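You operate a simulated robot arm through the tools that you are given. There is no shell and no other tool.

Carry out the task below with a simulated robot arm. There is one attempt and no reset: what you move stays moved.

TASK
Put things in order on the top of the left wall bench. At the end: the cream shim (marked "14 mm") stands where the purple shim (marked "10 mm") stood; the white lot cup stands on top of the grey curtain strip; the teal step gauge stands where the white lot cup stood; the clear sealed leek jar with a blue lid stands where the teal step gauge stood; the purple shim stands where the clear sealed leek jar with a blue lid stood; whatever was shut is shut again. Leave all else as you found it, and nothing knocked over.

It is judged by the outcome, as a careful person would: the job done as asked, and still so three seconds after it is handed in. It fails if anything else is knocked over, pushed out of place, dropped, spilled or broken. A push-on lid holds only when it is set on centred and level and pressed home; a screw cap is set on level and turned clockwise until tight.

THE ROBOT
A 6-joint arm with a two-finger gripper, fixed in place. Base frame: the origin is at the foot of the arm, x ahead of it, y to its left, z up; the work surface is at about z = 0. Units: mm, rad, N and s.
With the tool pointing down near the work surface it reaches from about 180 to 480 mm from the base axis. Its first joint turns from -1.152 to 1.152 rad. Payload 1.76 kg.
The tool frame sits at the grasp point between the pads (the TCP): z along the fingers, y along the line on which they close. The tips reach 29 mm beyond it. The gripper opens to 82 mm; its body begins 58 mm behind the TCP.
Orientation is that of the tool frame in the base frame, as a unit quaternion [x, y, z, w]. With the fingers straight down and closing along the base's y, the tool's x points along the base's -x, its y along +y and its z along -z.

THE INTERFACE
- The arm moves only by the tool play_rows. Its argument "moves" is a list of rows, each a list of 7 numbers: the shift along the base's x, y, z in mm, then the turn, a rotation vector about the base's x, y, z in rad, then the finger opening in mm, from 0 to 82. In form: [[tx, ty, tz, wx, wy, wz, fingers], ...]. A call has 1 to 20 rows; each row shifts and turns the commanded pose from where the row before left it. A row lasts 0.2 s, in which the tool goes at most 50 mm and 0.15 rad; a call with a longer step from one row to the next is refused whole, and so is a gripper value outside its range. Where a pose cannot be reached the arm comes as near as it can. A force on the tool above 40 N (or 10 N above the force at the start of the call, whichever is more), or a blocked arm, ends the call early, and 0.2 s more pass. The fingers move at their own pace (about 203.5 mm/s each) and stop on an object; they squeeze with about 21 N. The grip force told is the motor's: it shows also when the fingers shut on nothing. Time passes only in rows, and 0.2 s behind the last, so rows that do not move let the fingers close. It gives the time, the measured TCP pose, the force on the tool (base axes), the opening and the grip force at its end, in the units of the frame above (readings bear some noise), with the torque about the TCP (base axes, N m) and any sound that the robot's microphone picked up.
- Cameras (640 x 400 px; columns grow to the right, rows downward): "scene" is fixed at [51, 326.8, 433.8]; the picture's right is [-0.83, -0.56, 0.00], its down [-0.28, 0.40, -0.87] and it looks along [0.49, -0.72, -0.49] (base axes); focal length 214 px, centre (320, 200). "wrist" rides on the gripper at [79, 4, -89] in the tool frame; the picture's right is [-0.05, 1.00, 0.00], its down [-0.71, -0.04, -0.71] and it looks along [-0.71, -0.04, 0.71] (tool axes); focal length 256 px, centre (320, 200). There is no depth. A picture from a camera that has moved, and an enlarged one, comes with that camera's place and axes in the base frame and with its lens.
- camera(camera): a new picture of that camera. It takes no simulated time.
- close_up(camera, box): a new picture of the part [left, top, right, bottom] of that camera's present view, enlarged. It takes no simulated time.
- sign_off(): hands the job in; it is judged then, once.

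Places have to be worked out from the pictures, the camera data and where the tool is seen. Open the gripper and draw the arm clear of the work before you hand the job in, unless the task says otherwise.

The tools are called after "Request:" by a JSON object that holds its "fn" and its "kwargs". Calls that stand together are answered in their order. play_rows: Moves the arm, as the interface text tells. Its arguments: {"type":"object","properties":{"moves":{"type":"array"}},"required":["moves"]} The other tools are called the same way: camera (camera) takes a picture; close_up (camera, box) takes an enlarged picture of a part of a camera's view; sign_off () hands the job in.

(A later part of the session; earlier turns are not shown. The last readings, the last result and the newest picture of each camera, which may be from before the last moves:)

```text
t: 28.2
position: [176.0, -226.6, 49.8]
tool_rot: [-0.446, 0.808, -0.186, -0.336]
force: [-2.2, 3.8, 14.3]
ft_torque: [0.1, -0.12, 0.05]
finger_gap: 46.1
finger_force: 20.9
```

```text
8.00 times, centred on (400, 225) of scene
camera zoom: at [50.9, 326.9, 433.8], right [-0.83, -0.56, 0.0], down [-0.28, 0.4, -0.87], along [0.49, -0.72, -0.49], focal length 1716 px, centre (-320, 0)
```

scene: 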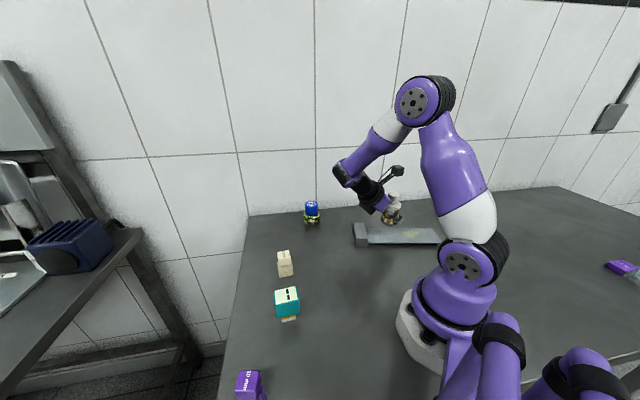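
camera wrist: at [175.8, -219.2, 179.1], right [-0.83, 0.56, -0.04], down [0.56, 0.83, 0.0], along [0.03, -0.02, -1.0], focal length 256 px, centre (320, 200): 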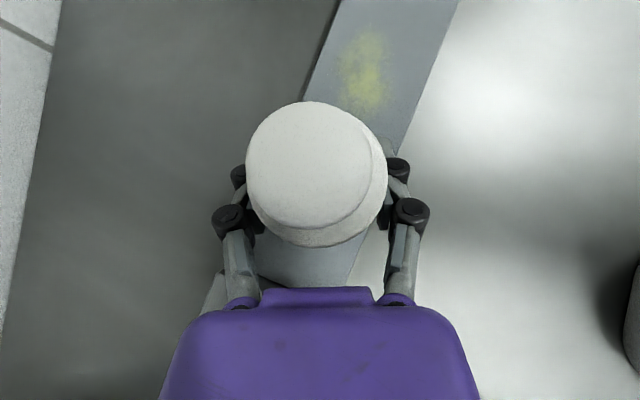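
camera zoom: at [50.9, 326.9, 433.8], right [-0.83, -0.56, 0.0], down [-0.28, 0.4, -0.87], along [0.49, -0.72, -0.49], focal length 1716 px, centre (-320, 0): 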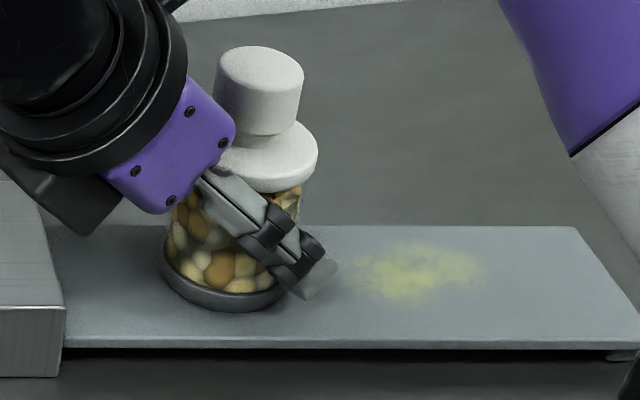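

Contact: the vertical force rose to +14 N at z≈49.8. I relax upward slightly and check that the cup rests lightly.

Request:
{"fn": "play_rows", "kwargs": {"moves": [[0, 0, 0.8, 0, 0, 0, 30], [0, 0, 0, 0, 0, 0, 30]]}}

Request:
{"fn": "close_up", "kwargs": {"camera": "scene", "box": [370, 200, 430, 250]}}

```text
t: 28.8
position: [176.5, -227.3, 49.8]
tool_rot: [-0.448, 0.809, -0.184, -0.334]
force: [-1.7, 0.2, 0.0]
ft_torque: [-0.03, 0.0, -0.02]
finger_gap: 46.1
finger_force: 20.6
```

```text
8.00 times, centred on (400, 225) of scene
camera zoom: at [51.0, 326.8, 433.8], right [-0.83, -0.56, 0.0], down [-0.28, 0.4, -0.87], along [0.49, -0.72, -0.49], focal length 1716 px, centre (-320, 0)
```

zoom: 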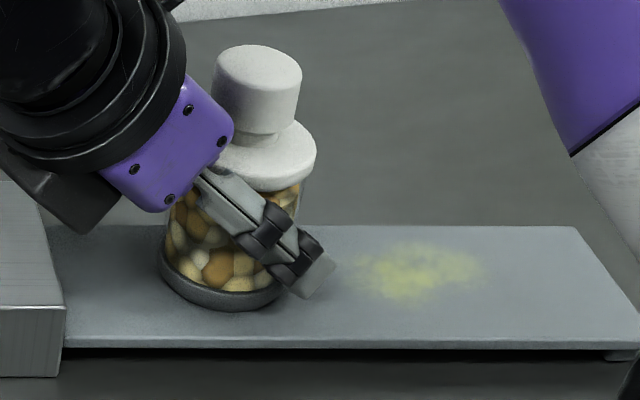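

The contact has eased to near zero. I release the cup gently.

Request:
{"fn": "play_rows", "kwargs": {"moves": [[0, 0, -0.2, 0, 0, 0, 46], [0, 0, 0, 0, 0, 0, 50], [0, 0, 0, 0, 0, 0, 56], [0, 0, 0, 0, 0, 0, 64], [0, 0, 0, 0, 0, 0, 74], [0, 0, 0, 0, 0, 0, 78]]}}

Request:
{"fn": "close_up", "kwargs": {"camera": "scene", "box": [350, 190, 446, 260]}}

Request:
{"fn": "camera", "kwargs": {"camera": "wrist"}}

```text
t: 30.2
position: [176.1, -226.3, 50.2]
tool_rot: [-0.448, 0.808, -0.187, -0.335]
force: [0.3, 1.1, 0.2]
ft_torque: [0.0, 0.01, 0.03]
finger_gap: 77.7
finger_force: 0.1
```

```text
5.71 times, centred on (398, 225) of scene
camera zoom: at [51.0, 326.8, 433.8], right [-0.83, -0.56, 0.0], down [-0.28, 0.4, -0.87], along [0.49, -0.72, -0.49], focal length 1226 px, centre (-126, 57)
```

zoom: 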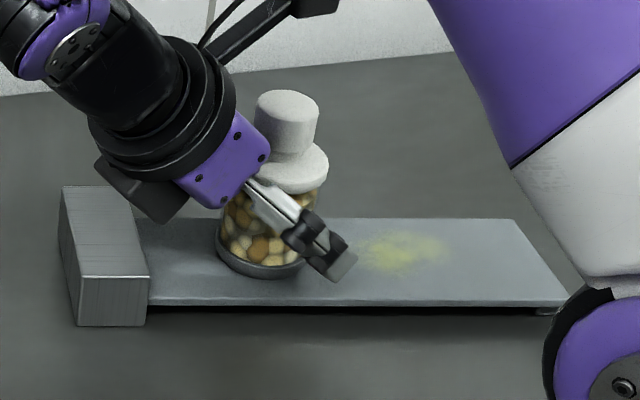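

```text
taken
camera wrist: at [176.0, -218.1, 169.2], right [-0.83, 0.56, -0.04], down [0.56, 0.83, 0.0], along [0.03, -0.02, -1.0], focal length 256 px, centre (320, 200)
```

wrist: 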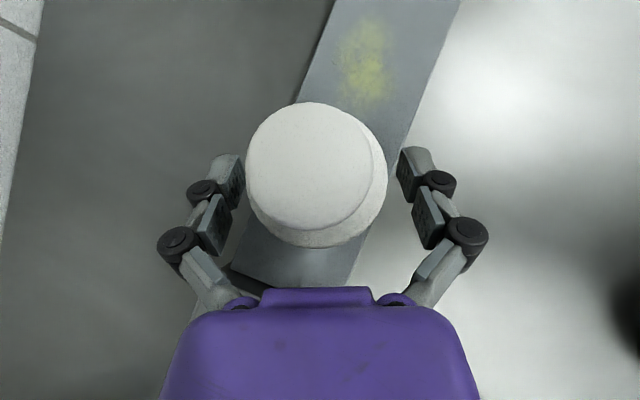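

The cup stands freely on the plate with the fingers open. I retreat backward along the tool axis.

Request:
{"fn": "play_rows", "kwargs": {"moves": [[3.75, 6.0, 7.06, 0, 0, 0, 80], [5.6, 9.0, 10.6, 0, 0, 0, 80], [5.6, 9.0, 10.6, 0, 0, 0, 80], [5.6, 9.0, 10.6, 0, 0, 0, 80], [5.6, 9.0, 10.6, 0, 0, 0, 80], [5.6, 9.0, 10.6, 0, 0, 0, 80], [0, 0, 0, 0, 0, 0, 80]]}}

Request:
{"fn": "close_up", "kwargs": {"camera": "scene", "box": [350, 180, 446, 260]}}

Request:
{"fn": "camera", "kwargs": {"camera": "wrist"}}

```text
t: 31.8
position: [210.4, -176.4, 113.5]
tool_rot: [-0.447, 0.808, -0.186, -0.335]
force: [0.8, 0.3, 0.5]
ft_torque: [0.02, -0.02, 0.03]
finger_gap: 79.9
finger_force: 0.1
```

```text
5.00 times, centred on (398, 220) of scene
camera zoom: at [51.0, 326.9, 433.8], right [-0.83, -0.56, 0.0], down [-0.28, 0.4, -0.87], along [0.49, -0.72, -0.49], focal length 1072 px, centre (-70, 100)
```

zoom: 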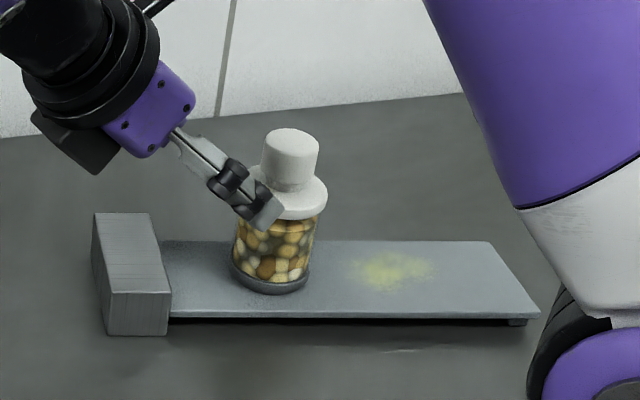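

```text
taken
camera wrist: at [209.5, -167.6, 232.0], right [-0.83, 0.56, -0.04], down [0.56, 0.83, 0.0], along [0.03, -0.02, -1.0], focal length 256 px, centre (320, 200)
```

wrist: 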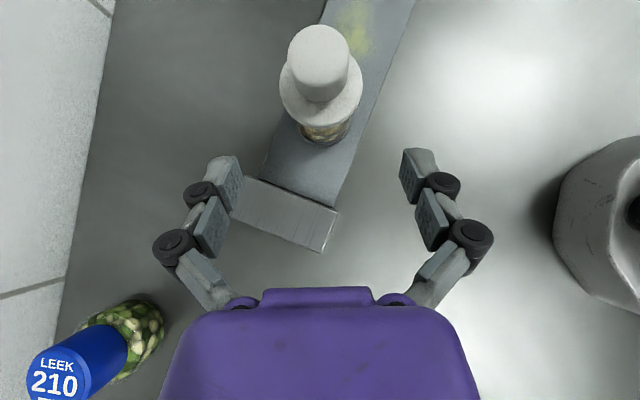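

The cup is standing on the strip, clear of block and patch. Now I untilt the tool to vertical while rising, then swing over toward the teal gauge to inspect it.

Request:
{"fn": "play_rows", "kwargs": {"moves": [[2, 4, 12, 0.111, -0.0694, 0, 80], [2, 4, 12, 0.111, -0.0694, 0, 80], [2, 4, 12, 0.111, -0.0694, 0, 80], [2, 4, 12, 0.111, -0.0694, 0, 80], [2, 4, 12, 0.111, -0.0694, 0, 80], [2, 4, 12, 0.111, -0.0694, 0, 80], [2, 28, 2, 0, 0, -0.06, 80], [2, 30, 2, 0, 0, -0.06, 80], [2, 30, 2, 0, 0, -0.06, 80], [2, 30, 2, 0, 0, -0.06, 80], [-2, 30, 2, 0, 0, -0.06, 80], [-4, 30, 2, 0, 0, -0.06, 80], [-4, 30, 2, 0, 0, -0.06, 80], [-6, 30, 2, 0, 0, -0.06, 80], [0, 0, 0, 0, 0, 0, 80]]}}

Request:
{"fn": "camera", "kwargs": {"camera": "wrist"}}

Request:
{"fn": "camera", "kwargs": {"camera": "scene"}}

```text
t: 35.0
position: [211.9, 87.1, 198.6]
tool_rot: [-0.262, 0.965, 0.0, 0.0]
force: [-0.2, 0.2, -0.6]
ft_torque: [0.05, 0.02, 0.0]
finger_gap: 80.0
finger_force: 0.0
```

```text
taken
camera wrist: at [140.8, 51.4, 288.1], right [-0.46, 0.89, 0.0], down [0.63, 0.32, 0.71], along [0.63, 0.32, -0.71], focal length 256 px, centre (320, 200)
```

wrist: 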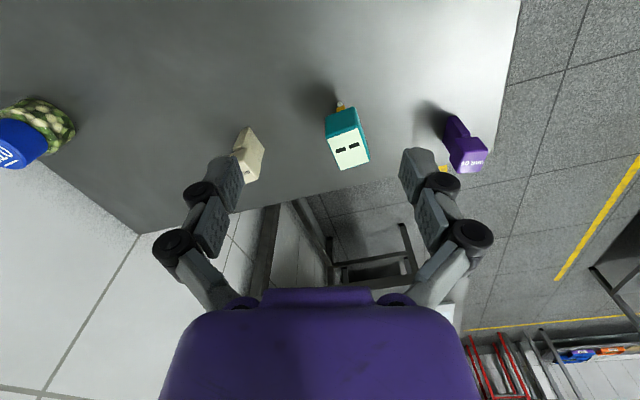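

```text
taken
```

scene: 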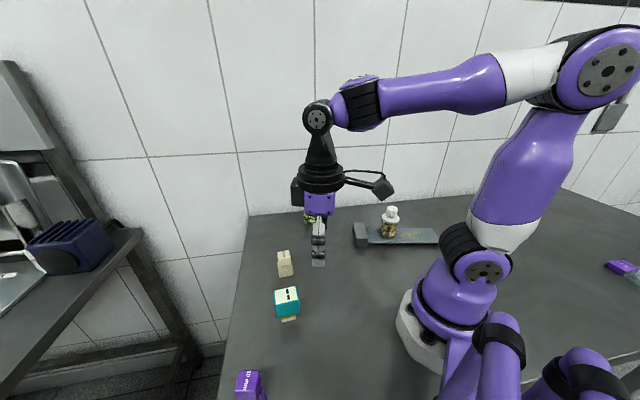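

All good. I look closely at the gauge, purple shim and cream shim from here.

Request:
{"fn": "close_up", "kwargs": {"camera": "wrist", "box": [300, 80, 400, 180]}}

Request:
{"fn": "close_up", "kwargs": {"camera": "wrist", "box": [400, 90, 510, 190]}}

Request:
{"fn": "close_up", "kwargs": {"camera": "wrist", "box": [190, 110, 290, 200]}}

Request:
{"fn": "close_up", "kwargs": {"camera": "scene", "box": [250, 270, 330, 340]}}

```text
4.00 times, centred on (350, 130) of wrist
camera zoom: at [140.8, 51.4, 288.1], right [-0.46, 0.89, 0.0], down [0.63, 0.32, 0.71], along [0.63, 0.32, -0.71], focal length 1024 px, centre (200, 480)
```

zoom: 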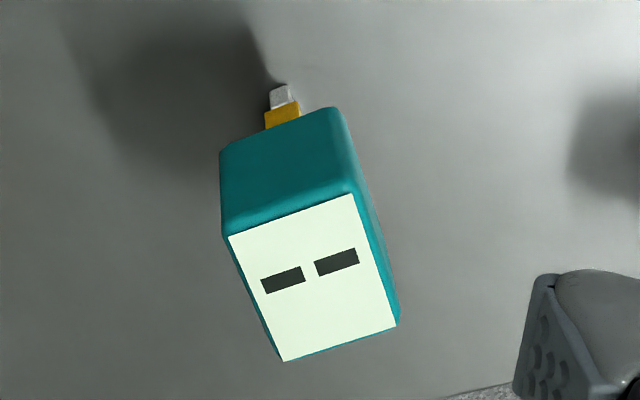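

```text
4.00 times, centred on (455, 140) of wrist
camera zoom: at [140.8, 51.4, 288.1], right [-0.46, 0.89, 0.0], down [0.63, 0.32, 0.71], along [0.63, 0.32, -0.71], focal length 1024 px, centre (-220, 440)
```

zoom: 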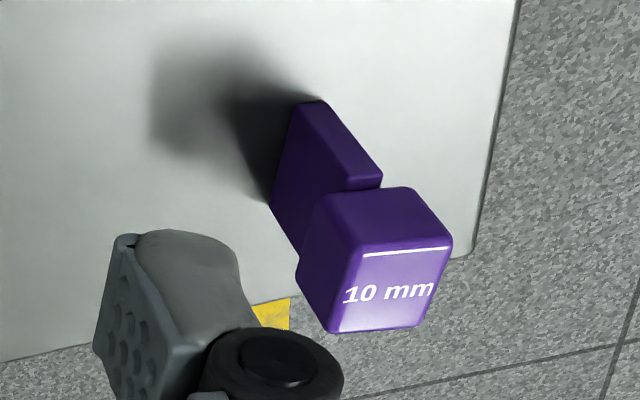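

```text
4.44 times, centred on (240, 155) of wrist
camera zoom: at [140.8, 51.4, 288.1], right [-0.46, 0.89, 0.0], down [0.63, 0.32, 0.71], along [0.63, 0.32, -0.71], focal length 1138 px, centre (676, 400)
```

zoom: 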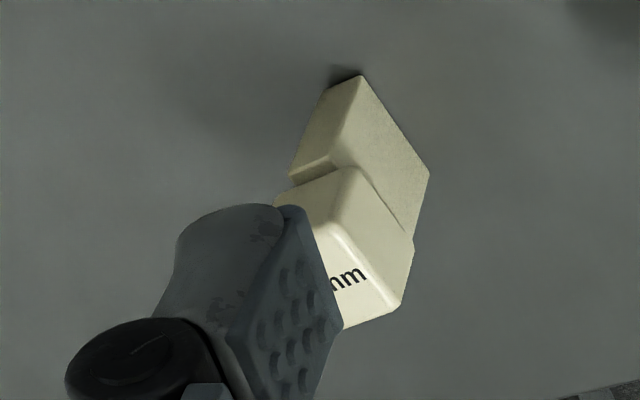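

```text
5.71 times, centred on (290, 305) of scene
camera zoom: at [50.9, 326.9, 433.8], right [-0.83, -0.56, 0.0], down [-0.28, 0.4, -0.87], along [0.49, -0.72, -0.49], focal length 1226 px, centre (491, -400)
```

zoom: 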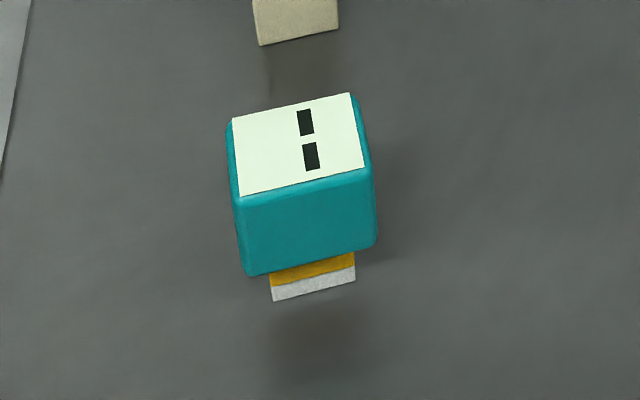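

Gauge: head about 40×34 mm, top at z≈75, centred near (254.5,141) with its long axis at about 47.7°, standing on a thin 30×7 mm stepped foot. I move above it and align the closing direction across the 34 mm faces.

Request:
{"fn": "play_rows", "kwargs": {"moves": [[14, 18, -15, 0, 0, 0.101, 82], [14, 18, -20, 0, 0, 0.101, 82], [14.6, 18.1, -20, 0, 0, 0.1, 82], [0, 0, 0, 0, 0, 0, 82]]}}

Request:
{"fn": "camera", "kwargs": {"camera": "wrist"}}

Request:
{"fn": "close_up", "kwargs": {"camera": "scene", "box": [230, 220, 350, 340]}}

```text
t: 36.0
position: [254.5, 140.2, 143.4]
tool_rot: [-0.405, 0.914, 0.001, 0.0]
force: [-0.5, -1.0, 0.1]
ft_torque: [0.0, 0.0, 0.0]
finger_gap: 82.2
finger_force: 0.1
```

```text
taken
camera wrist: at [198.1, 84.6, 233.2], right [-0.7, 0.71, 0.0], down [0.5, 0.5, 0.71], along [0.5, 0.5, -0.71], focal length 256 px, centre (320, 200)
```

wrist: 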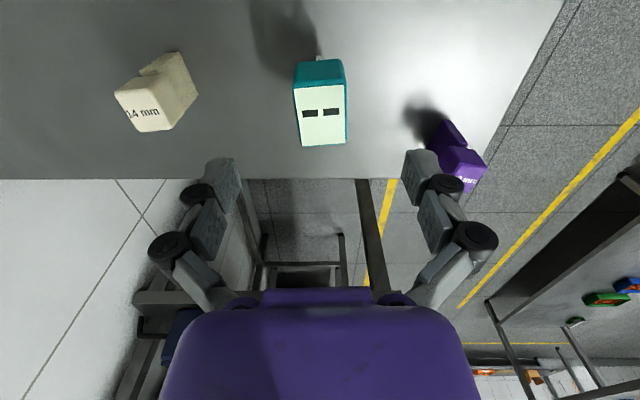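

```text
3.33 times, centred on (290, 280) of scene
camera zoom: at [51.0, 326.9, 433.8], right [-0.83, -0.56, 0.0], down [-0.28, 0.4, -0.87], along [0.49, -0.72, -0.49], focal length 715 px, centre (420, -67)
```

zoom: 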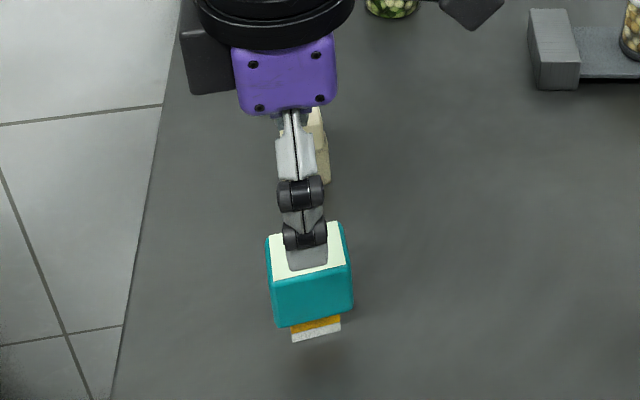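

The gauge is nearly square to the gripper axes. A close-up confirms alignment before descending.

Request:
{"fn": "close_up", "kwargs": {"camera": "wrist", "box": [260, 40, 380, 160]}}

Request:
{"fn": "close_up", "kwargs": {"camera": "wrist", "box": [390, 90, 510, 210]}}

```text
3.33 times, centred on (320, 100) of wrist
camera zoom: at [198.1, 84.6, 233.2], right [-0.7, 0.71, 0.0], down [0.5, 0.5, 0.71], along [0.5, 0.5, -0.71], focal length 853 px, centre (320, 533)
```

zoom: 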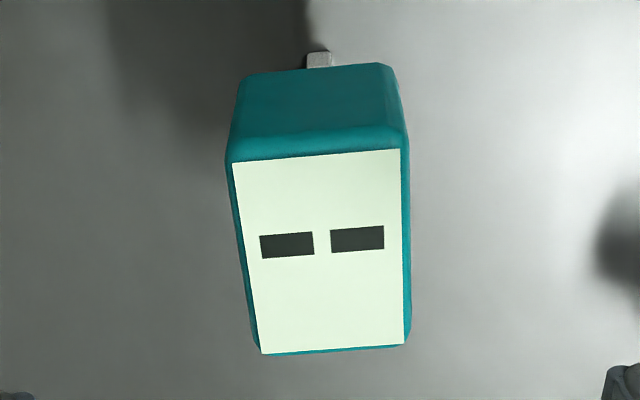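

```text
3.33 times, centred on (450, 150) of wrist
camera zoom: at [198.1, 84.6, 233.2], right [-0.7, 0.71, 0.0], down [0.5, 0.5, 0.71], along [0.5, 0.5, -0.71], focal length 853 px, centre (-113, 367)
```

zoom: 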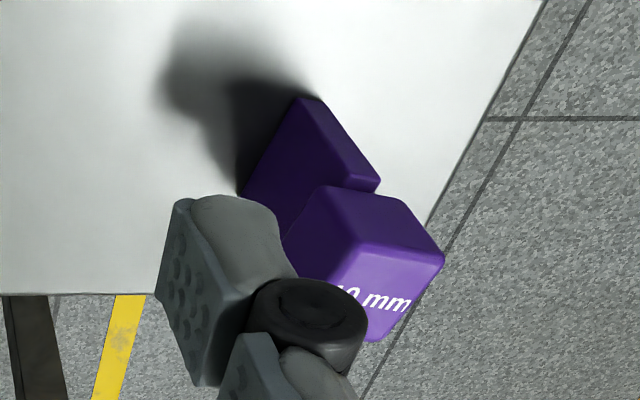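

Aligned within a degree or two. I descend around the gauge head to z≈56 with the fingers open.

Request:
{"fn": "play_rows", "kwargs": {"moves": [[-0.4, 0.4, -22, 0, 0, 0, 82], [-0.4, 0.3, -22, 0, 0, 0, 82], [0, 0, -22, 0, 0, 0, 82], [0, 0, -14, 0, 0, 0, 82], [0, 0, -6, 0, 0, 0, 82], [0, 0, 0, 0, 0, 0, 82]]}}

Request:
{"fn": "camera", "kwargs": {"camera": "wrist"}}

Request:
{"fn": "close_up", "kwargs": {"camera": "scene", "box": [230, 240, 350, 340]}}

```text
t: 37.4
position: [254.5, 140.6, 56.9]
tool_rot: [-0.405, 0.914, 0.0, 0.001]
force: [0.3, 0.2, 1.8]
ft_torque: [0.0, -0.01, -0.01]
finger_gap: 81.8
finger_force: 0.1
```

```text
taken
camera wrist: at [197.9, 84.9, 146.4], right [-0.7, 0.71, 0.0], down [0.5, 0.5, 0.71], along [0.5, 0.5, -0.71], focal length 256 px, centre (320, 200)
```

wrist: 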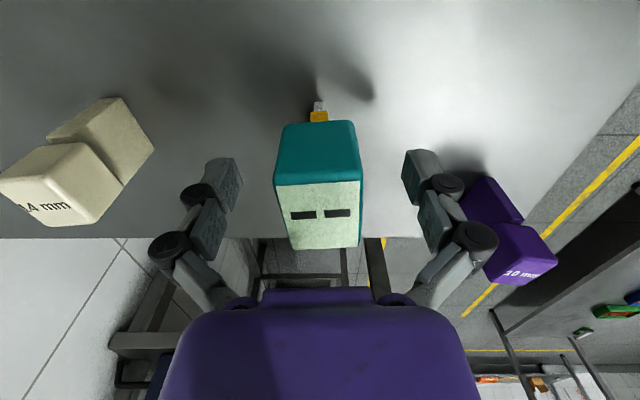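

```text
4.00 times, centred on (290, 290) of scene
camera zoom: at [51.0, 326.8, 433.8], right [-0.83, -0.56, 0.0], down [-0.28, 0.4, -0.87], along [0.49, -0.72, -0.49], focal length 858 px, centre (440, -160)
```

zoom: 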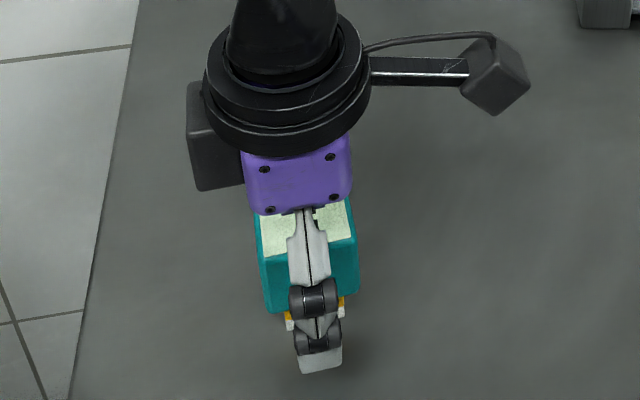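

I check centring between the pads before closing.

Request:
{"fn": "close_up", "kwargs": {"camera": "wrist", "box": [220, 80, 420, 260]}}

```text
2.22 times, centred on (320, 170) of wrist
camera zoom: at [197.9, 84.9, 146.4], right [-0.7, 0.71, 0.0], down [0.5, 0.5, 0.71], along [0.5, 0.5, -0.71], focal length 569 px, centre (320, 267)
```

zoom: 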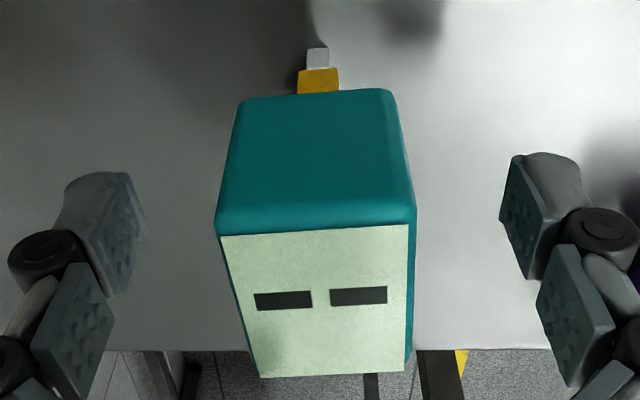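

The head is rotated about 2° relative to the gripper and about 1 mm off-centre. I correct both, then close gently.

Request:
{"fn": "play_rows", "kwargs": {"moves": [[0.6, -0.6, -0.5, 0, 0, 0.038, 82], [0, 0, 0, 0, 0, 0, 60], [0, 0, 0, 0, 0, 0, 46], [0, 0, 0, 0, 0, 0, 38], [0, 0, 0, 0, 0, 0, 30], [0, 0, 0, 0, 0, 0, 22], [0, 0, 0, 0, 0, 0, 22]]}}

Request:
{"fn": "close_up", "kwargs": {"camera": "wrist", "box": [220, 80, 420, 260]}}

Request:
{"fn": "close_up", "kwargs": {"camera": "scene", "box": [250, 260, 330, 340]}}

```text
t: 39.0
position: [254.9, 140.1, 55.9]
tool_rot: [-0.421, 0.907, 0.001, 0.0]
force: [-0.5, -0.2, 3.7]
ft_torque: [0.04, 0.06, 0.0]
finger_gap: 32.8
finger_force: 21.1
```

```text
2.22 times, centred on (320, 170) of wrist
camera zoom: at [200.6, 82.4, 145.9], right [-0.73, 0.68, 0.0], down [0.48, 0.52, 0.71], along [0.48, 0.52, -0.71], focal length 569 px, centre (320, 267)
```

zoom: 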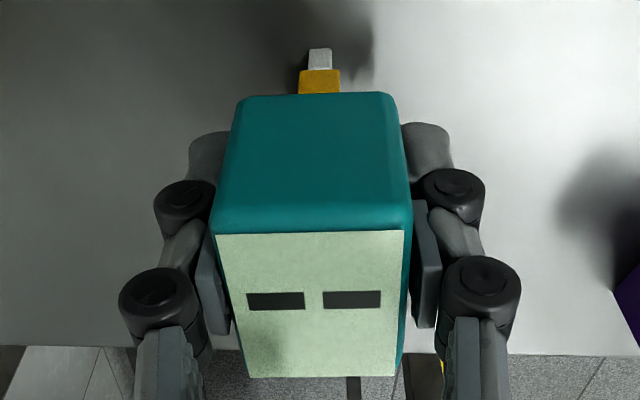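

```text
5.00 times, centred on (290, 300) of scene
camera zoom: at [50.9, 326.8, 433.8], right [-0.83, -0.56, 0.0], down [-0.28, 0.4, -0.87], along [0.49, -0.72, -0.49], focal length 1072 px, centre (470, -300)
```

zoom: 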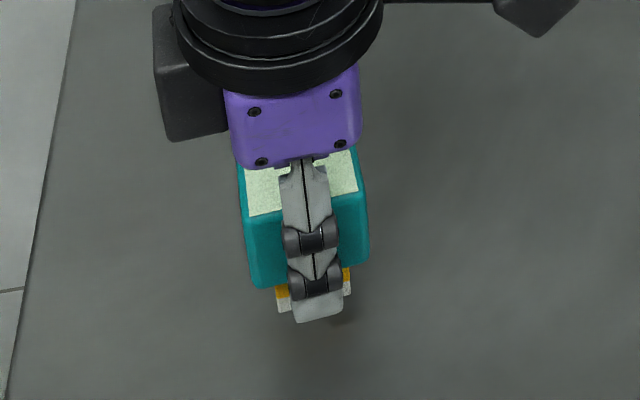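

Firm grip at 32.8 mm. I lift the gauge straight up and check the load before travelling.

Request:
{"fn": "play_rows", "kwargs": {"moves": [[0, 0, 6, 0, 0, 0, 22], [0, 0, 12, 0, 0, 0, 22], [0, 0, 18, 0, 0, 0, 22], [0, 0, 20, 0, 0, 0, 22], [0, 0, 20, 0, 0, 0, 22], [0, 0, 14, 0, 0, 0, 22], [0, 0, 6, 0, 0, 0, 22], [0, 0, 0, 0, 0, 0, 22]]}}

Request:
{"fn": "camera", "kwargs": {"camera": "wrist"}}

Request:
{"fn": "close_up", "kwargs": {"camera": "scene", "box": [230, 180, 350, 300]}}

```text
t: 40.8
position: [256.9, 141.4, 154.6]
tool_rot: [-0.422, 0.907, 0.0, 0.0]
force: [0.6, 0.0, -0.9]
ft_torque: [0.01, 0.02, 0.0]
finger_gap: 33.0
finger_force: 21.0
```

```text
taken
camera wrist: at [201.5, 83.8, 244.2], right [-0.73, 0.68, 0.0], down [0.48, 0.52, 0.71], along [0.48, 0.52, -0.71], focal length 256 px, centre (320, 200)
```

wrist: 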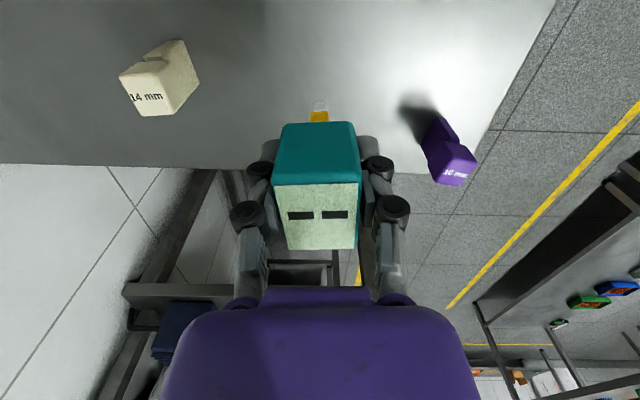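

```text
3.33 times, centred on (290, 240) of scene
camera zoom: at [51.0, 326.8, 433.8], right [-0.83, -0.56, 0.0], down [-0.28, 0.4, -0.87], along [0.49, -0.72, -0.49], focal length 715 px, centre (420, 67)
```

zoom: 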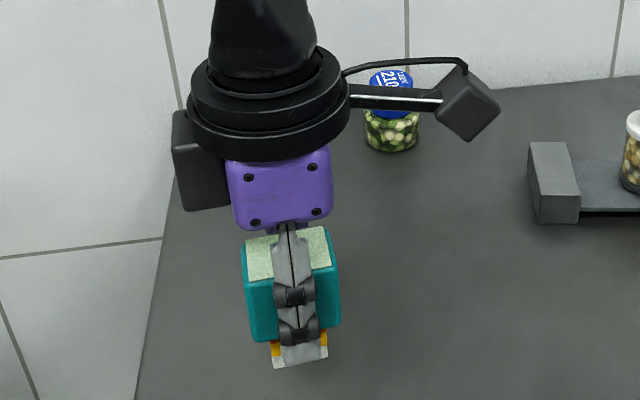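

Gauge is held upright. I carry it at this height over to above the cup's former spot (424,-28).

Request:
{"fn": "play_rows", "kwargs": {"moves": [[8, -8, 0, 0, 0, 0, 22], [15, -15, 0, 0, 0, 0, 22], [18, -18, 0, 0, 0, 0, 22], [18, -18, 0, 0, 0, 0, 22], [18, -18, 0, 0, 0, 0, 22], [18, -18, 0, 0, 0, 0, 22], [18, -18, 0, 0, 0, 0, 22], [18, -18, 0, 0, 0, 0, 22], [16, -16, 0, 0, 0, 0, 22], [12, -13, 0, 0, 0, 0, 22], [8, -8.5, 0, 0, 0, 0, 22], [0, 0, 0, 0, 0, 0, 22]]}}

Request:
{"fn": "camera", "kwargs": {"camera": "wrist"}}

Request:
{"fn": "camera", "kwargs": {"camera": "scene"}}

```text
t: 43.4
position: [423.8, -30.4, 153.0]
tool_rot: [-0.421, 0.907, 0.0, -0.001]
force: [0.5, 0.4, -1.8]
ft_torque: [0.02, 0.0, 0.01]
finger_gap: 32.7
finger_force: 21.5
```

```text
taken
camera wrist: at [368.2, -87.7, 242.1], right [-0.73, 0.68, 0.0], down [0.48, 0.52, 0.71], along [0.48, 0.52, -0.71], focal length 256 px, centre (320, 200)
```

wrist: 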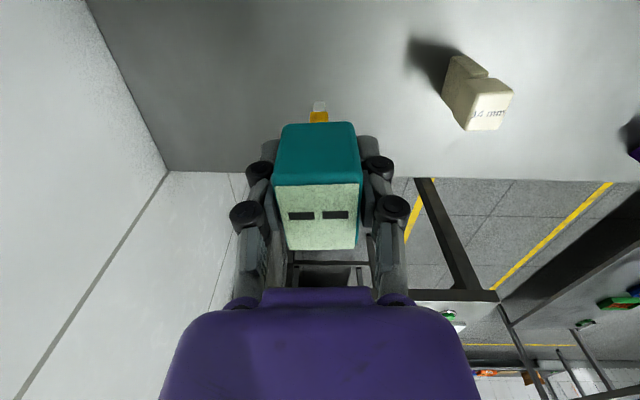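

```text
taken
```

scene: 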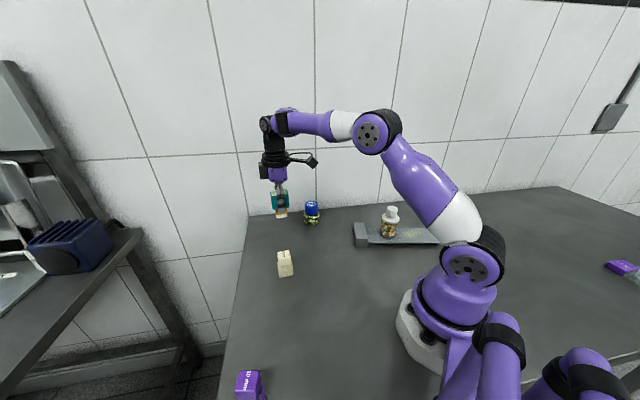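

Over the target; I correct by 2 mm in y and descend to about 10 mm above contact.

Request:
{"fn": "play_rows", "kwargs": {"moves": [[0.2, 1.1, -10, 0, 0, 0, 22], [0, 1.1, -18, 0, 0, 0, 22], [0, 0, -20, 0, 0, 0, 22], [0, 0, -18, 0, 0, 0, 22], [0, 0, -12, 0, 0, 0, 22], [0, 0, -6, 0, 0, 0, 22], [0, 0, 0, 0, 0, 0, 22]]}}

Request:
{"fn": "close_up", "kwargs": {"camera": "scene", "box": [240, 180, 330, 260]}}

Request:
{"fn": "camera", "kwargs": {"camera": "wrist"}}

```text
t: 45.0
position: [424.0, -27.6, 70.3]
tool_rot: [-0.422, 0.907, 0.001, 0.0]
force: [0.4, 0.1, -1.4]
ft_torque: [-0.01, 0.0, -0.03]
finger_gap: 32.8
finger_force: 20.8
```

```text
5.00 times, centred on (285, 220) of scene
camera zoom: at [51.0, 326.8, 433.8], right [-0.83, -0.56, 0.0], down [-0.28, 0.4, -0.87], along [0.49, -0.72, -0.49], focal length 1072 px, centre (495, 100)
```

zoom: 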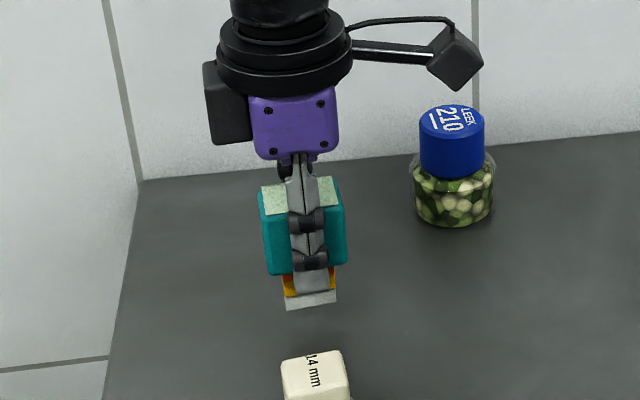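

```text
taken
camera wrist: at [369.1, -84.4, 159.4], right [-0.73, 0.68, 0.0], down [0.48, 0.52, 0.71], along [0.48, 0.52, -0.71], focal length 256 px, centre (320, 200)
```

wrist: 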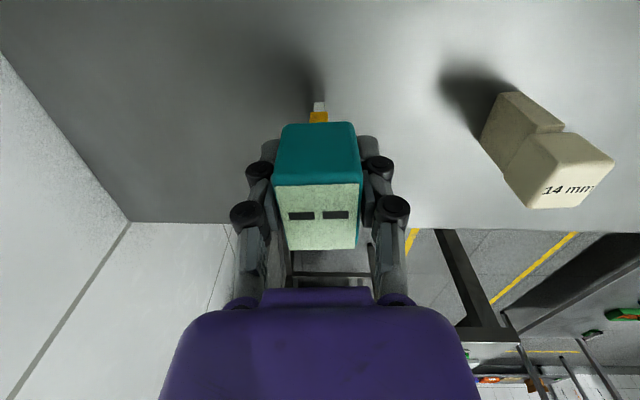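

The foot is about 14 mm above the bench and above the right spot. I continue down slowly to contact.

Request:
{"fn": "play_rows", "kwargs": {"moves": [[0, 0, -5, 0, 0, 0, 22], [0, 0, -3, 0, 0, 0, 22], [0, 0, -2, 0, 0, 0, 22], [0, 0, 0, 0, 0, 0, 22]]}}

```text
t: 46.0
position: [422.2, -26.0, 59.9]
tool_rot: [-0.422, 0.907, 0.0, 0.0]
force: [0.4, 0.4, -0.9]
ft_torque: [0.04, 0.02, 0.0]
finger_gap: 32.6
finger_force: 21.0
```

No contact yet at z≈60; I go down in 1 mm rows.

Request:
{"fn": "play_rows", "kwargs": {"moves": [[0, 0, -1, 0, 0, 0, 22], [0, 0, -1, 0, 0, 0, 22], [0, 0, 0, 0, 0, 0, 22]]}}

```text
t: 46.8
position: [422.2, -25.9, 57.2]
tool_rot: [-0.422, 0.906, 0.0, 0.0]
force: [-1.6, -0.2, -1.3]
ft_torque: [0.02, -0.02, -0.01]
finger_gap: 32.7
finger_force: 21.4
```

Still free at z≈57; readings drifted 2 mm, so I nudge back toward (424,-28) while lowering in 1 mm rows.

Request:
{"fn": "play_rows", "kwargs": {"moves": [[0.7, -0.8, -0.6, 0, 0, 0, 22], [0.4, -0.4, -0.6, 0, 0, 0, 22], [0, 0, 0, 0, 0, 0, 22]]}}

Request:
{"fn": "close_up", "kwargs": {"camera": "scene", "box": [260, 200, 310, 250]}}

```text
t: 47.6
position: [423.9, -26.8, 55.4]
tool_rot: [-0.422, 0.907, 0.0, 0.001]
force: [0.5, -0.4, -0.8]
ft_torque: [0.02, 0.01, 0.03]
finger_gap: 32.6
finger_force: 20.9
```

```text
8.00 times, centred on (285, 225) of scene
camera zoom: at [51.0, 326.8, 433.8], right [-0.83, -0.56, 0.0], down [-0.28, 0.4, -0.87], along [0.49, -0.72, -0.49], focal length 1716 px, centre (600, 0)
```

zoom: 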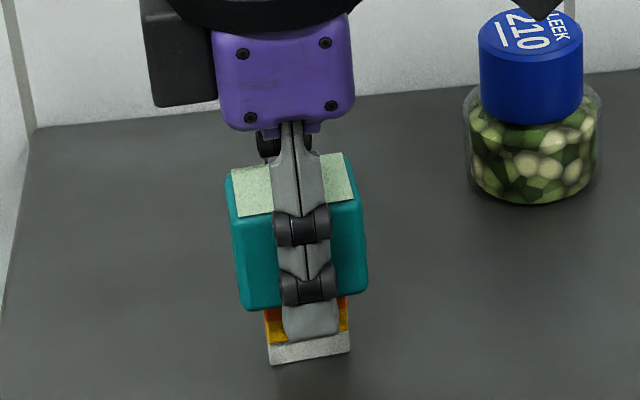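

Still no contact force; I keep lowering in half-millimetre rows, watching the force.

Request:
{"fn": "play_rows", "kwargs": {"moves": [[0, 0, -0.6, 0, 0, 0, 22], [0, 0, -0.6, 0, 0, 0, 22], [0, 0, 0, 0, 0, 0, 22]]}}

```text
t: 48.4
position: [423.8, -27.1, 54.9]
tool_rot: [-0.421, 0.907, -0.002, 0.002]
force: [-2.2, 0.7, 21.9]
ft_torque: [0.1, 0.08, -0.01]
finger_gap: 33.1
finger_force: 21.5
```

Contact now at about 22 N, so I relax up by half a millimetre and read again.

Request:
{"fn": "play_rows", "kwargs": {"moves": [[0, 0, 0.5, 0, 0, 0, 22], [0, 0, 0, 0, 0, 0, 22]]}}

```text
t: 49.0
position: [422.9, -26.6, 54.0]
tool_rot: [-0.422, 0.907, -0.001, 0.001]
force: [4.4, 3.5, 15.2]
ft_torque: [0.17, -0.2, 0.0]
finger_gap: 32.5
finger_force: 21.0
```

Still 15 N pressing; I ease up a little more.

Request:
{"fn": "play_rows", "kwargs": {"moves": [[0, 0, 0.5, 0, 0, 0, 22], [0, 0, 0, 0, 0, 0, 22]]}}

Request:
{"fn": "close_up", "kwargs": {"camera": "scene", "box": [260, 200, 310, 250]}}

Request:
{"fn": "close_up", "kwargs": {"camera": "wrist", "box": [220, 80, 420, 260]}}

```text
t: 49.6
position: [422.4, -27.2, 54.8]
tool_rot: [-0.422, 0.907, 0.001, -0.001]
force: [0.4, 1.3, 5.3]
ft_torque: [0.12, -0.04, -0.01]
finger_gap: 32.9
finger_force: 20.5
```

```text
8.00 times, centred on (285, 225) of scene
camera zoom: at [50.9, 326.8, 433.8], right [-0.83, -0.56, 0.0], down [-0.28, 0.4, -0.87], along [0.49, -0.72, -0.49], focal length 1716 px, centre (600, 0)
```

zoom: 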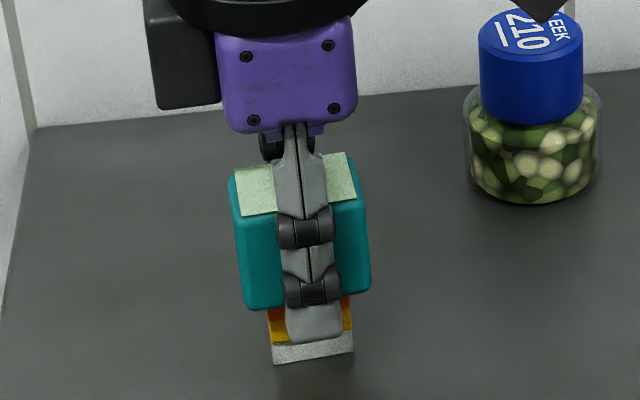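

```text
2.22 times, centred on (320, 170) of wrist
camera zoom: at [368.1, -85.3, 144.9], right [-0.73, 0.68, 0.0], down [0.49, 0.52, 0.71], along [0.48, 0.52, -0.71], focal length 569 px, centre (320, 267)
```

zoom: 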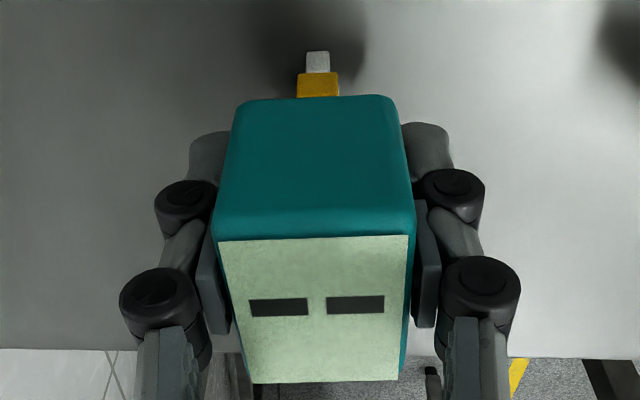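

Down to about 5 N. One more small easing and then I release gradually.

Request:
{"fn": "play_rows", "kwargs": {"moves": [[0, 0, 0.25, 0, 0, 0, 22], [0, 0, 0, 0, 0, 0, 22]]}}

```text
t: 50.2
position: [422.4, -27.7, 56.8]
tool_rot: [-0.421, 0.907, -0.001, 0.0]
force: [-0.2, 0.0, -1.1]
ft_torque: [0.02, 0.03, -0.02]
finger_gap: 32.6
finger_force: 20.7
```

That lifted it free again; I lower by 0.25 mm to just touch.

Request:
{"fn": "play_rows", "kwargs": {"moves": [[0, 0, -0.25, 0, 0, 0, 22], [0, 0, 0, 0, 0, 0, 22]]}}

```text
t: 50.8
position: [422.1, -26.8, 55.3]
tool_rot: [-0.421, 0.907, 0.0, 0.0]
force: [0.6, 0.1, -1.8]
ft_torque: [0.03, -0.02, -0.01]
finger_gap: 32.7
finger_force: 20.7
```

Request:
{"fn": "play_rows", "kwargs": {"moves": [[0, 0, -0.3, 0, 0, 0, 22], [0, 0, 0, 0, 0, 0, 22]]}}

```text
t: 51.4
position: [423.8, -26.4, 56.4]
tool_rot: [-0.422, 0.907, 0.0, 0.0]
force: [-0.9, -0.2, -0.8]
ft_torque: [-0.02, 0.05, -0.02]
finger_gap: 33.0
finger_force: 21.0
```

Still free by the readings (about -0.8 N); another 0.3 mm down.

Request:
{"fn": "play_rows", "kwargs": {"moves": [[0, 0, -0.3, 0, 0, 0, 22], [0, 0, 0, 0, 0, 0, 22]]}}

```text
t: 52.0
position: [423.1, -26.4, 54.8]
tool_rot: [-0.422, 0.907, 0.0, 0.0]
force: [-1.8, -2.2, 3.3]
ft_torque: [-0.04, 0.03, -0.03]
finger_gap: 32.9
finger_force: 21.0
```

Light contact of about 4 N. I open the fingers gradually.

Request:
{"fn": "play_rows", "kwargs": {"moves": [[0, 0, 0, 0, 0, 0, 33], [0, 0, 0, 0, 0, 0, 34.5], [0, 0, 0, 0, 0, 0, 37], [0, 0, 0, 0, 0, 0, 42], [0, 0, 0, 0, 0, 0, 52], [0, 0, 0, 0, 0, 0, 70], [0, 0, 0, 0, 0, 0, 82]]}}

Request:
{"fn": "close_up", "kwargs": {"camera": "scene", "box": [250, 190, 320, 250]}}

Request:
{"fn": "close_up", "kwargs": {"camera": "wrist", "box": [220, 80, 420, 260]}}

```text
t: 53.6
position: [422.9, -25.9, 54.3]
tool_rot: [-0.422, 0.907, 0.0, 0.0]
force: [0.2, 0.4, 0.1]
ft_torque: [-0.01, 0.05, -0.01]
finger_gap: 81.8
finger_force: 0.0
```

```text
6.67 times, centred on (285, 220) of scene
camera zoom: at [51.0, 326.8, 433.8], right [-0.83, -0.56, 0.0], down [-0.28, 0.4, -0.87], along [0.49, -0.72, -0.49], focal length 1430 px, centre (553, 67)
```

zoom: 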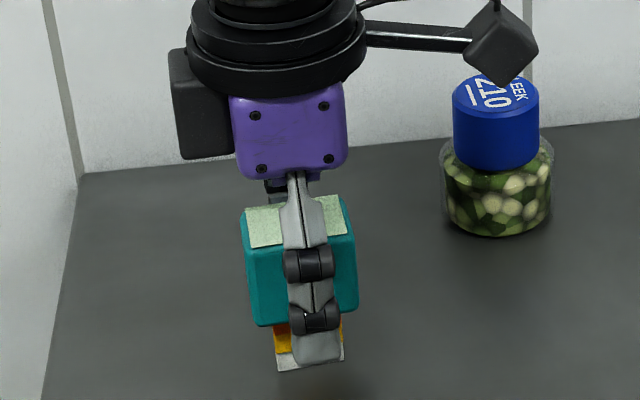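

```text
2.22 times, centred on (320, 170) of wrist
camera zoom: at [368.6, -84.0, 144.5], right [-0.73, 0.68, 0.0], down [0.48, 0.52, 0.71], along [0.48, 0.52, -0.71], focal length 569 px, centre (320, 267)
```

zoom: 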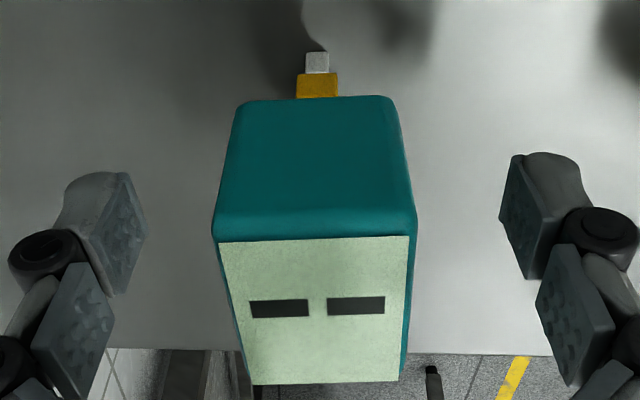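

The gauge is standing on its own. I rise straight up clear of it and look.

Request:
{"fn": "play_rows", "kwargs": {"moves": [[0, 0, 8, 0, 0, 0, 82], [0, 0, 16, 0, 0, 0, 82], [0, 0, 24, 0, 0, 0, 82], [0, 0, 26, 0, 0, 0, 82], [0, 0, 26, 0, 0, 0, 82], [0, 0, 0, 0, 0, 0, 82]]}}

Request:
{"fn": "close_up", "kwargs": {"camera": "scene", "box": [240, 180, 340, 280]}}

Request:
{"fn": "camera", "kwargs": {"camera": "wrist"}}

```text
t: 55.0
position: [423.1, -26.8, 155.4]
tool_rot: [-0.422, 0.906, 0.0, 0.0]
force: [-0.6, -0.1, -0.3]
ft_torque: [-0.04, 0.06, -0.01]
finger_gap: 82.1
finger_force: 0.1
```

```text
4.00 times, centred on (290, 230) of scene
camera zoom: at [51.0, 326.8, 433.8], right [-0.83, -0.56, 0.0], down [-0.28, 0.4, -0.87], along [0.49, -0.72, -0.49], focal length 858 px, centre (440, 80)
```

zoom: 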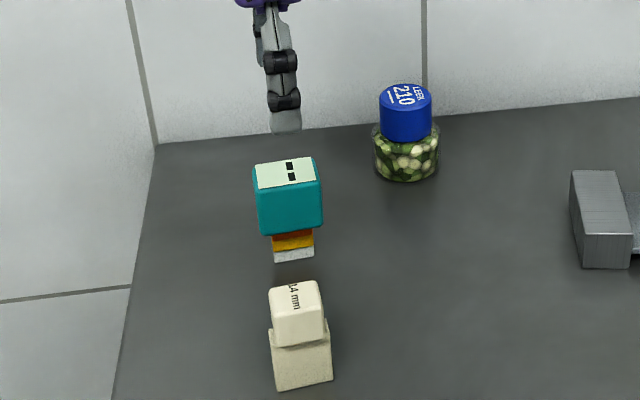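

```text
taken
camera wrist: at [368.5, -84.6, 244.8], right [-0.73, 0.68, 0.0], down [0.48, 0.52, 0.71], along [0.48, 0.52, -0.71], focal length 256 px, centre (320, 200)
```

wrist: 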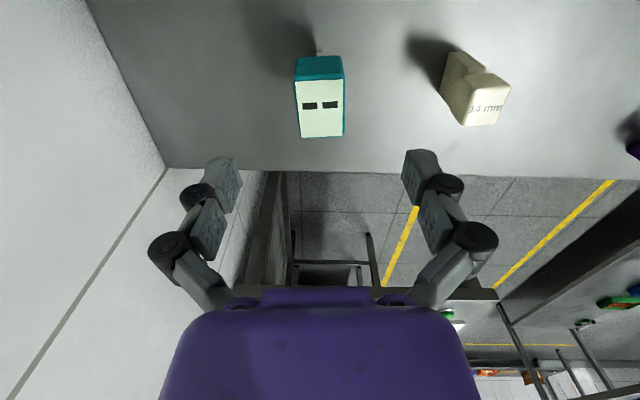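

Gauge stands properly in the cup's old place. Next is the leek jar: I move to a viewing pose with the closing axis parallel to the wall (yaw about -45°).

Request:
{"fn": "play_rows", "kwargs": {"moves": [[-6, -7, 2, 0, 0, -0.138, 82], [-6, -7, 2, 0, 0, -0.138, 82], [-6, -7, 2, 0, 0, -0.138, 82], [-6, -7, 2, 0, 0, -0.138, 82], [-6, -7, 2, 0, 0, -0.138, 82], [-6, -7, 2, 0, 0, -0.138, 82], [-6, -7, 2, 0, 0, -0.138, 82], [-6, -7, 2, 0, 0, -0.138, 82], [-6, -7, 2, 0, 0, -0.138, 82], [-6, -7, 2, 0, 0, -0.138, 82], [-6, -7, 2, 0, 0, -0.138, 82], [-7, -6, 2, 0, 0, -0.138, 82], [0, 0, 0, 0, 0, 0, 82]]}}

Request:
{"fn": "camera", "kwargs": {"camera": "wrist"}}

Request:
{"fn": "close_up", "kwargs": {"camera": "wrist", "box": [250, 60, 390, 200]}}

```text
t: 57.8
position: [351.2, -109.6, 177.3]
tool_rot: [0.384, 0.923, 0.001, 0.001]
force: [-0.4, -0.1, -0.3]
ft_torque: [0.0, 0.03, -0.02]
finger_gap: 81.9
finger_force: 0.1
```

```text
taken
camera wrist: at [297.4, -50.6, 268.4], right [0.75, 0.67, 0.0], down [0.47, -0.53, 0.71], along [0.47, -0.53, -0.71], focal length 256 px, centre (320, 200)
```

wrist: 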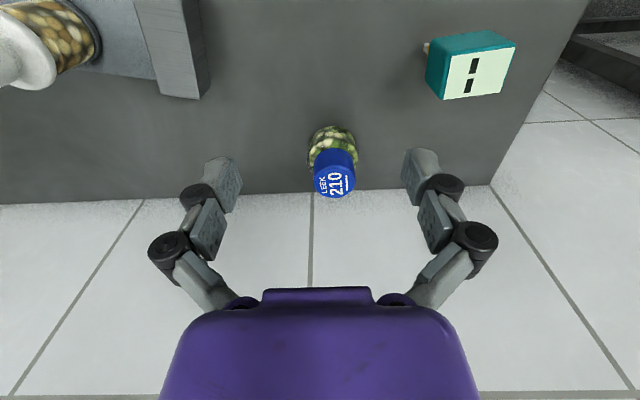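

```text
2.86 times, centred on (320, 130) of wrist
camera zoom: at [297.4, -50.6, 268.4], right [0.75, 0.67, 0.0], down [0.47, -0.53, 0.71], along [0.47, -0.53, -0.71], focal length 731 px, centre (320, 400)
```

zoom: 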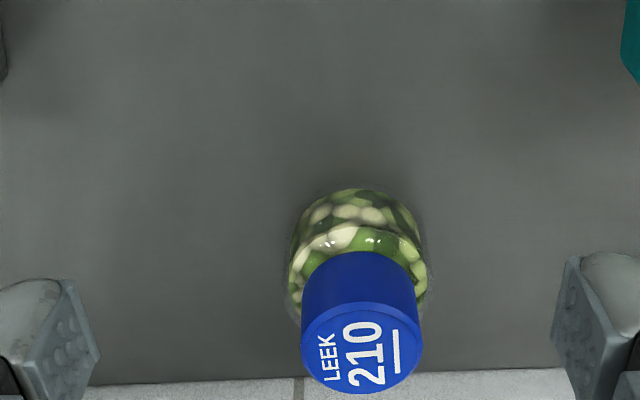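

Lid top triangulates to (422,-168) at z≈72, body about 55 mm wide; the wall is about 80 mm behind it. I move above the jar and recheck.

Request:
{"fn": "play_rows", "kwargs": {"moves": [[22, -18, -10, 0, 0, 0, 82], [24, -20, -12, 0, 0, 0, 82], [24.8, -20, -13, 0, 0, 0, 82], [0, 0, 0, 0, 0, 0, 82]]}}

Request:
{"fn": "camera", "kwargs": {"camera": "wrist"}}

Request:
{"fn": "close_up", "kwargs": {"camera": "scene", "box": [240, 130, 380, 250]}}

```text
t: 58.8
position: [422.8, -167.6, 143.9]
tool_rot: [0.383, 0.924, 0.0, 0.0]
force: [0.1, -0.3, -0.2]
ft_torque: [-0.02, -0.03, 0.03]
finger_gap: 81.9
finger_force: 0.0
```

```text
taken
camera wrist: at [369.2, -108.2, 234.4], right [0.74, 0.67, 0.0], down [0.47, -0.53, 0.71], along [0.47, -0.53, -0.71], focal length 256 px, centre (320, 200)
```

wrist: 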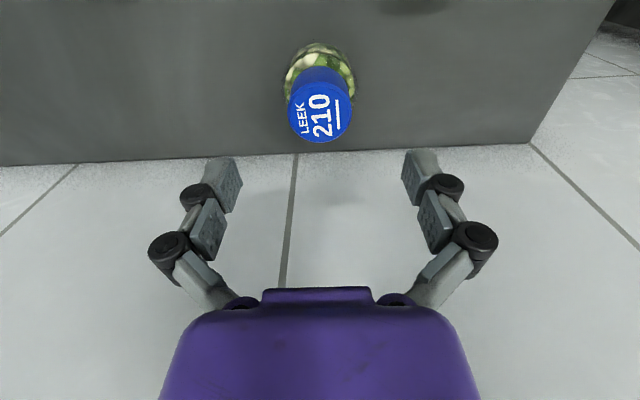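

```text
3.33 times, centred on (310, 190) of scene
camera zoom: at [51.0, 326.8, 433.8], right [-0.83, -0.56, 0.0], down [-0.28, 0.4, -0.87], along [0.49, -0.72, -0.49], focal length 715 px, centre (353, 233)
```

zoom: 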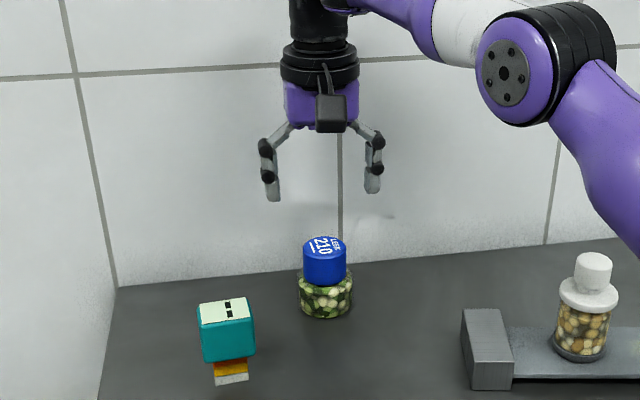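

Jar is centred within about 1.5 mm. I descend with open fingers around it, stopping a little above final height.

Request:
{"fn": "play_rows", "kwargs": {"moves": [[-0.6, 0.3, -20, 0, 0, 0, 82], [-0.6, 0.3, -25, 0, 0, 0, 82], [0, 0, -25, 0, 0, 0, 82], [0, 0, -20, 0, 0, 0, 82], [0, 0, -12, 0, 0, 0, 82], [0, 0, 0, 0, 0, 0, 82]]}}

Request:
{"fn": "camera", "kwargs": {"camera": "wrist"}}

Request:
{"fn": "close_up", "kwargs": {"camera": "scene", "box": [270, 170, 350, 240]}}

```text
t: 60.2
position: [420.6, -165.9, 42.4]
tool_rot: [0.383, 0.924, -0.001, 0.0]
force: [0.6, -0.3, -0.2]
ft_torque: [-0.03, -0.04, -0.04]
finger_gap: 82.0
finger_force: 0.1
```

```text
taken
camera wrist: at [367.1, -106.0, 131.8], right [0.74, 0.67, 0.0], down [0.47, -0.53, 0.71], along [0.47, -0.53, -0.71], focal length 256 px, centre (320, 200)
```

wrist: 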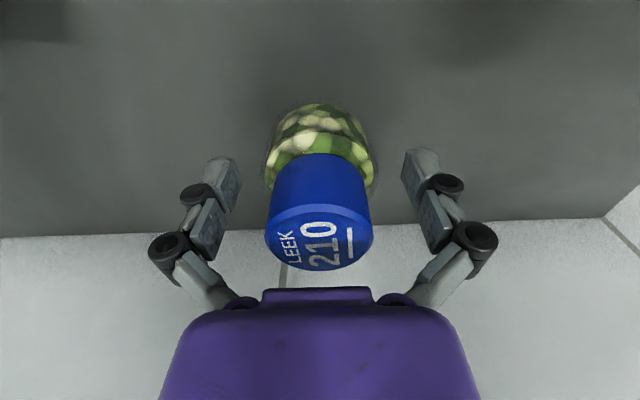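

```text
5.71 times, centred on (310, 205) of scene
camera zoom: at [51.0, 326.8, 433.8], right [-0.83, -0.56, 0.0], down [-0.28, 0.4, -0.87], along [0.49, -0.72, -0.49], focal length 1226 px, centre (377, 171)
```

zoom: 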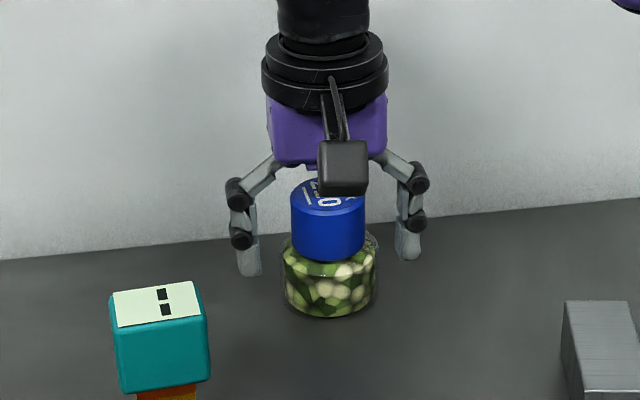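

Well centred. I lower the last 9 mm and close on the glass body.

Request:
{"fn": "play_rows", "kwargs": {"moves": [[0.4, -0.6, -5, 0, 0, 0, 82], [0.2, -0.3, -4, 0, 0, 0, 82], [0, 0, 0, 0, 0, 0, 70], [0, 0, 0, 0, 0, 0, 60], [0, 0, 0, 0, 0, 0, 52], [0, 0, 0, 0, 0, 0, 44], [0, 0, 0, 0, 0, 0, 42]]}}

Request:
{"fn": "camera", "kwargs": {"camera": "wrist"}}

Request:
{"fn": "close_up", "kwargs": {"camera": "scene", "box": [270, 170, 350, 240]}}

```text
t: 61.8
position: [420.0, -166.8, 34.9]
tool_rot: [0.383, 0.924, 0.0, 0.0]
force: [0.3, 0.2, 4.0]
ft_torque: [-0.01, -0.02, -0.01]
finger_gap: 59.6
finger_force: 21.2
```

```text
taken
camera wrist: at [367.3, -107.9, 123.7], right [0.74, 0.67, 0.0], down [0.47, -0.53, 0.71], along [0.47, -0.53, -0.71], focal length 256 px, centre (320, 200)
```

wrist: 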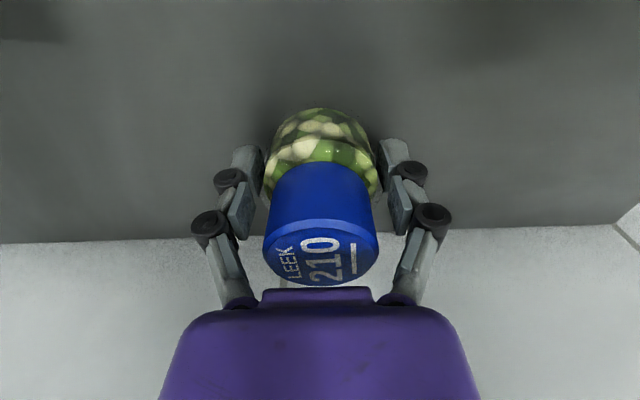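

```text
5.71 times, centred on (310, 205) of scene
camera zoom: at [50.9, 326.9, 433.8], right [-0.83, -0.56, 0.0], down [-0.28, 0.4, -0.87], along [0.49, -0.72, -0.49], focal length 1226 px, centre (377, 171)
```

zoom: 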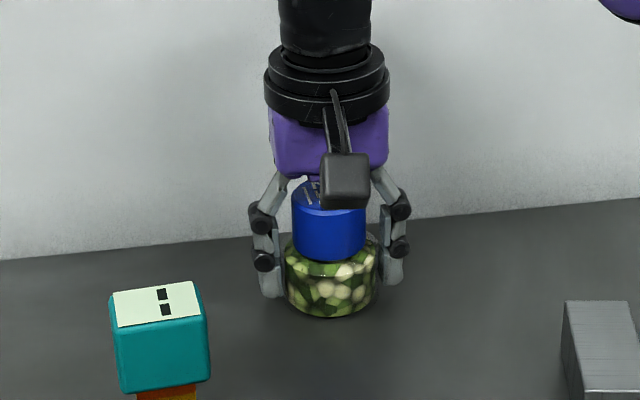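

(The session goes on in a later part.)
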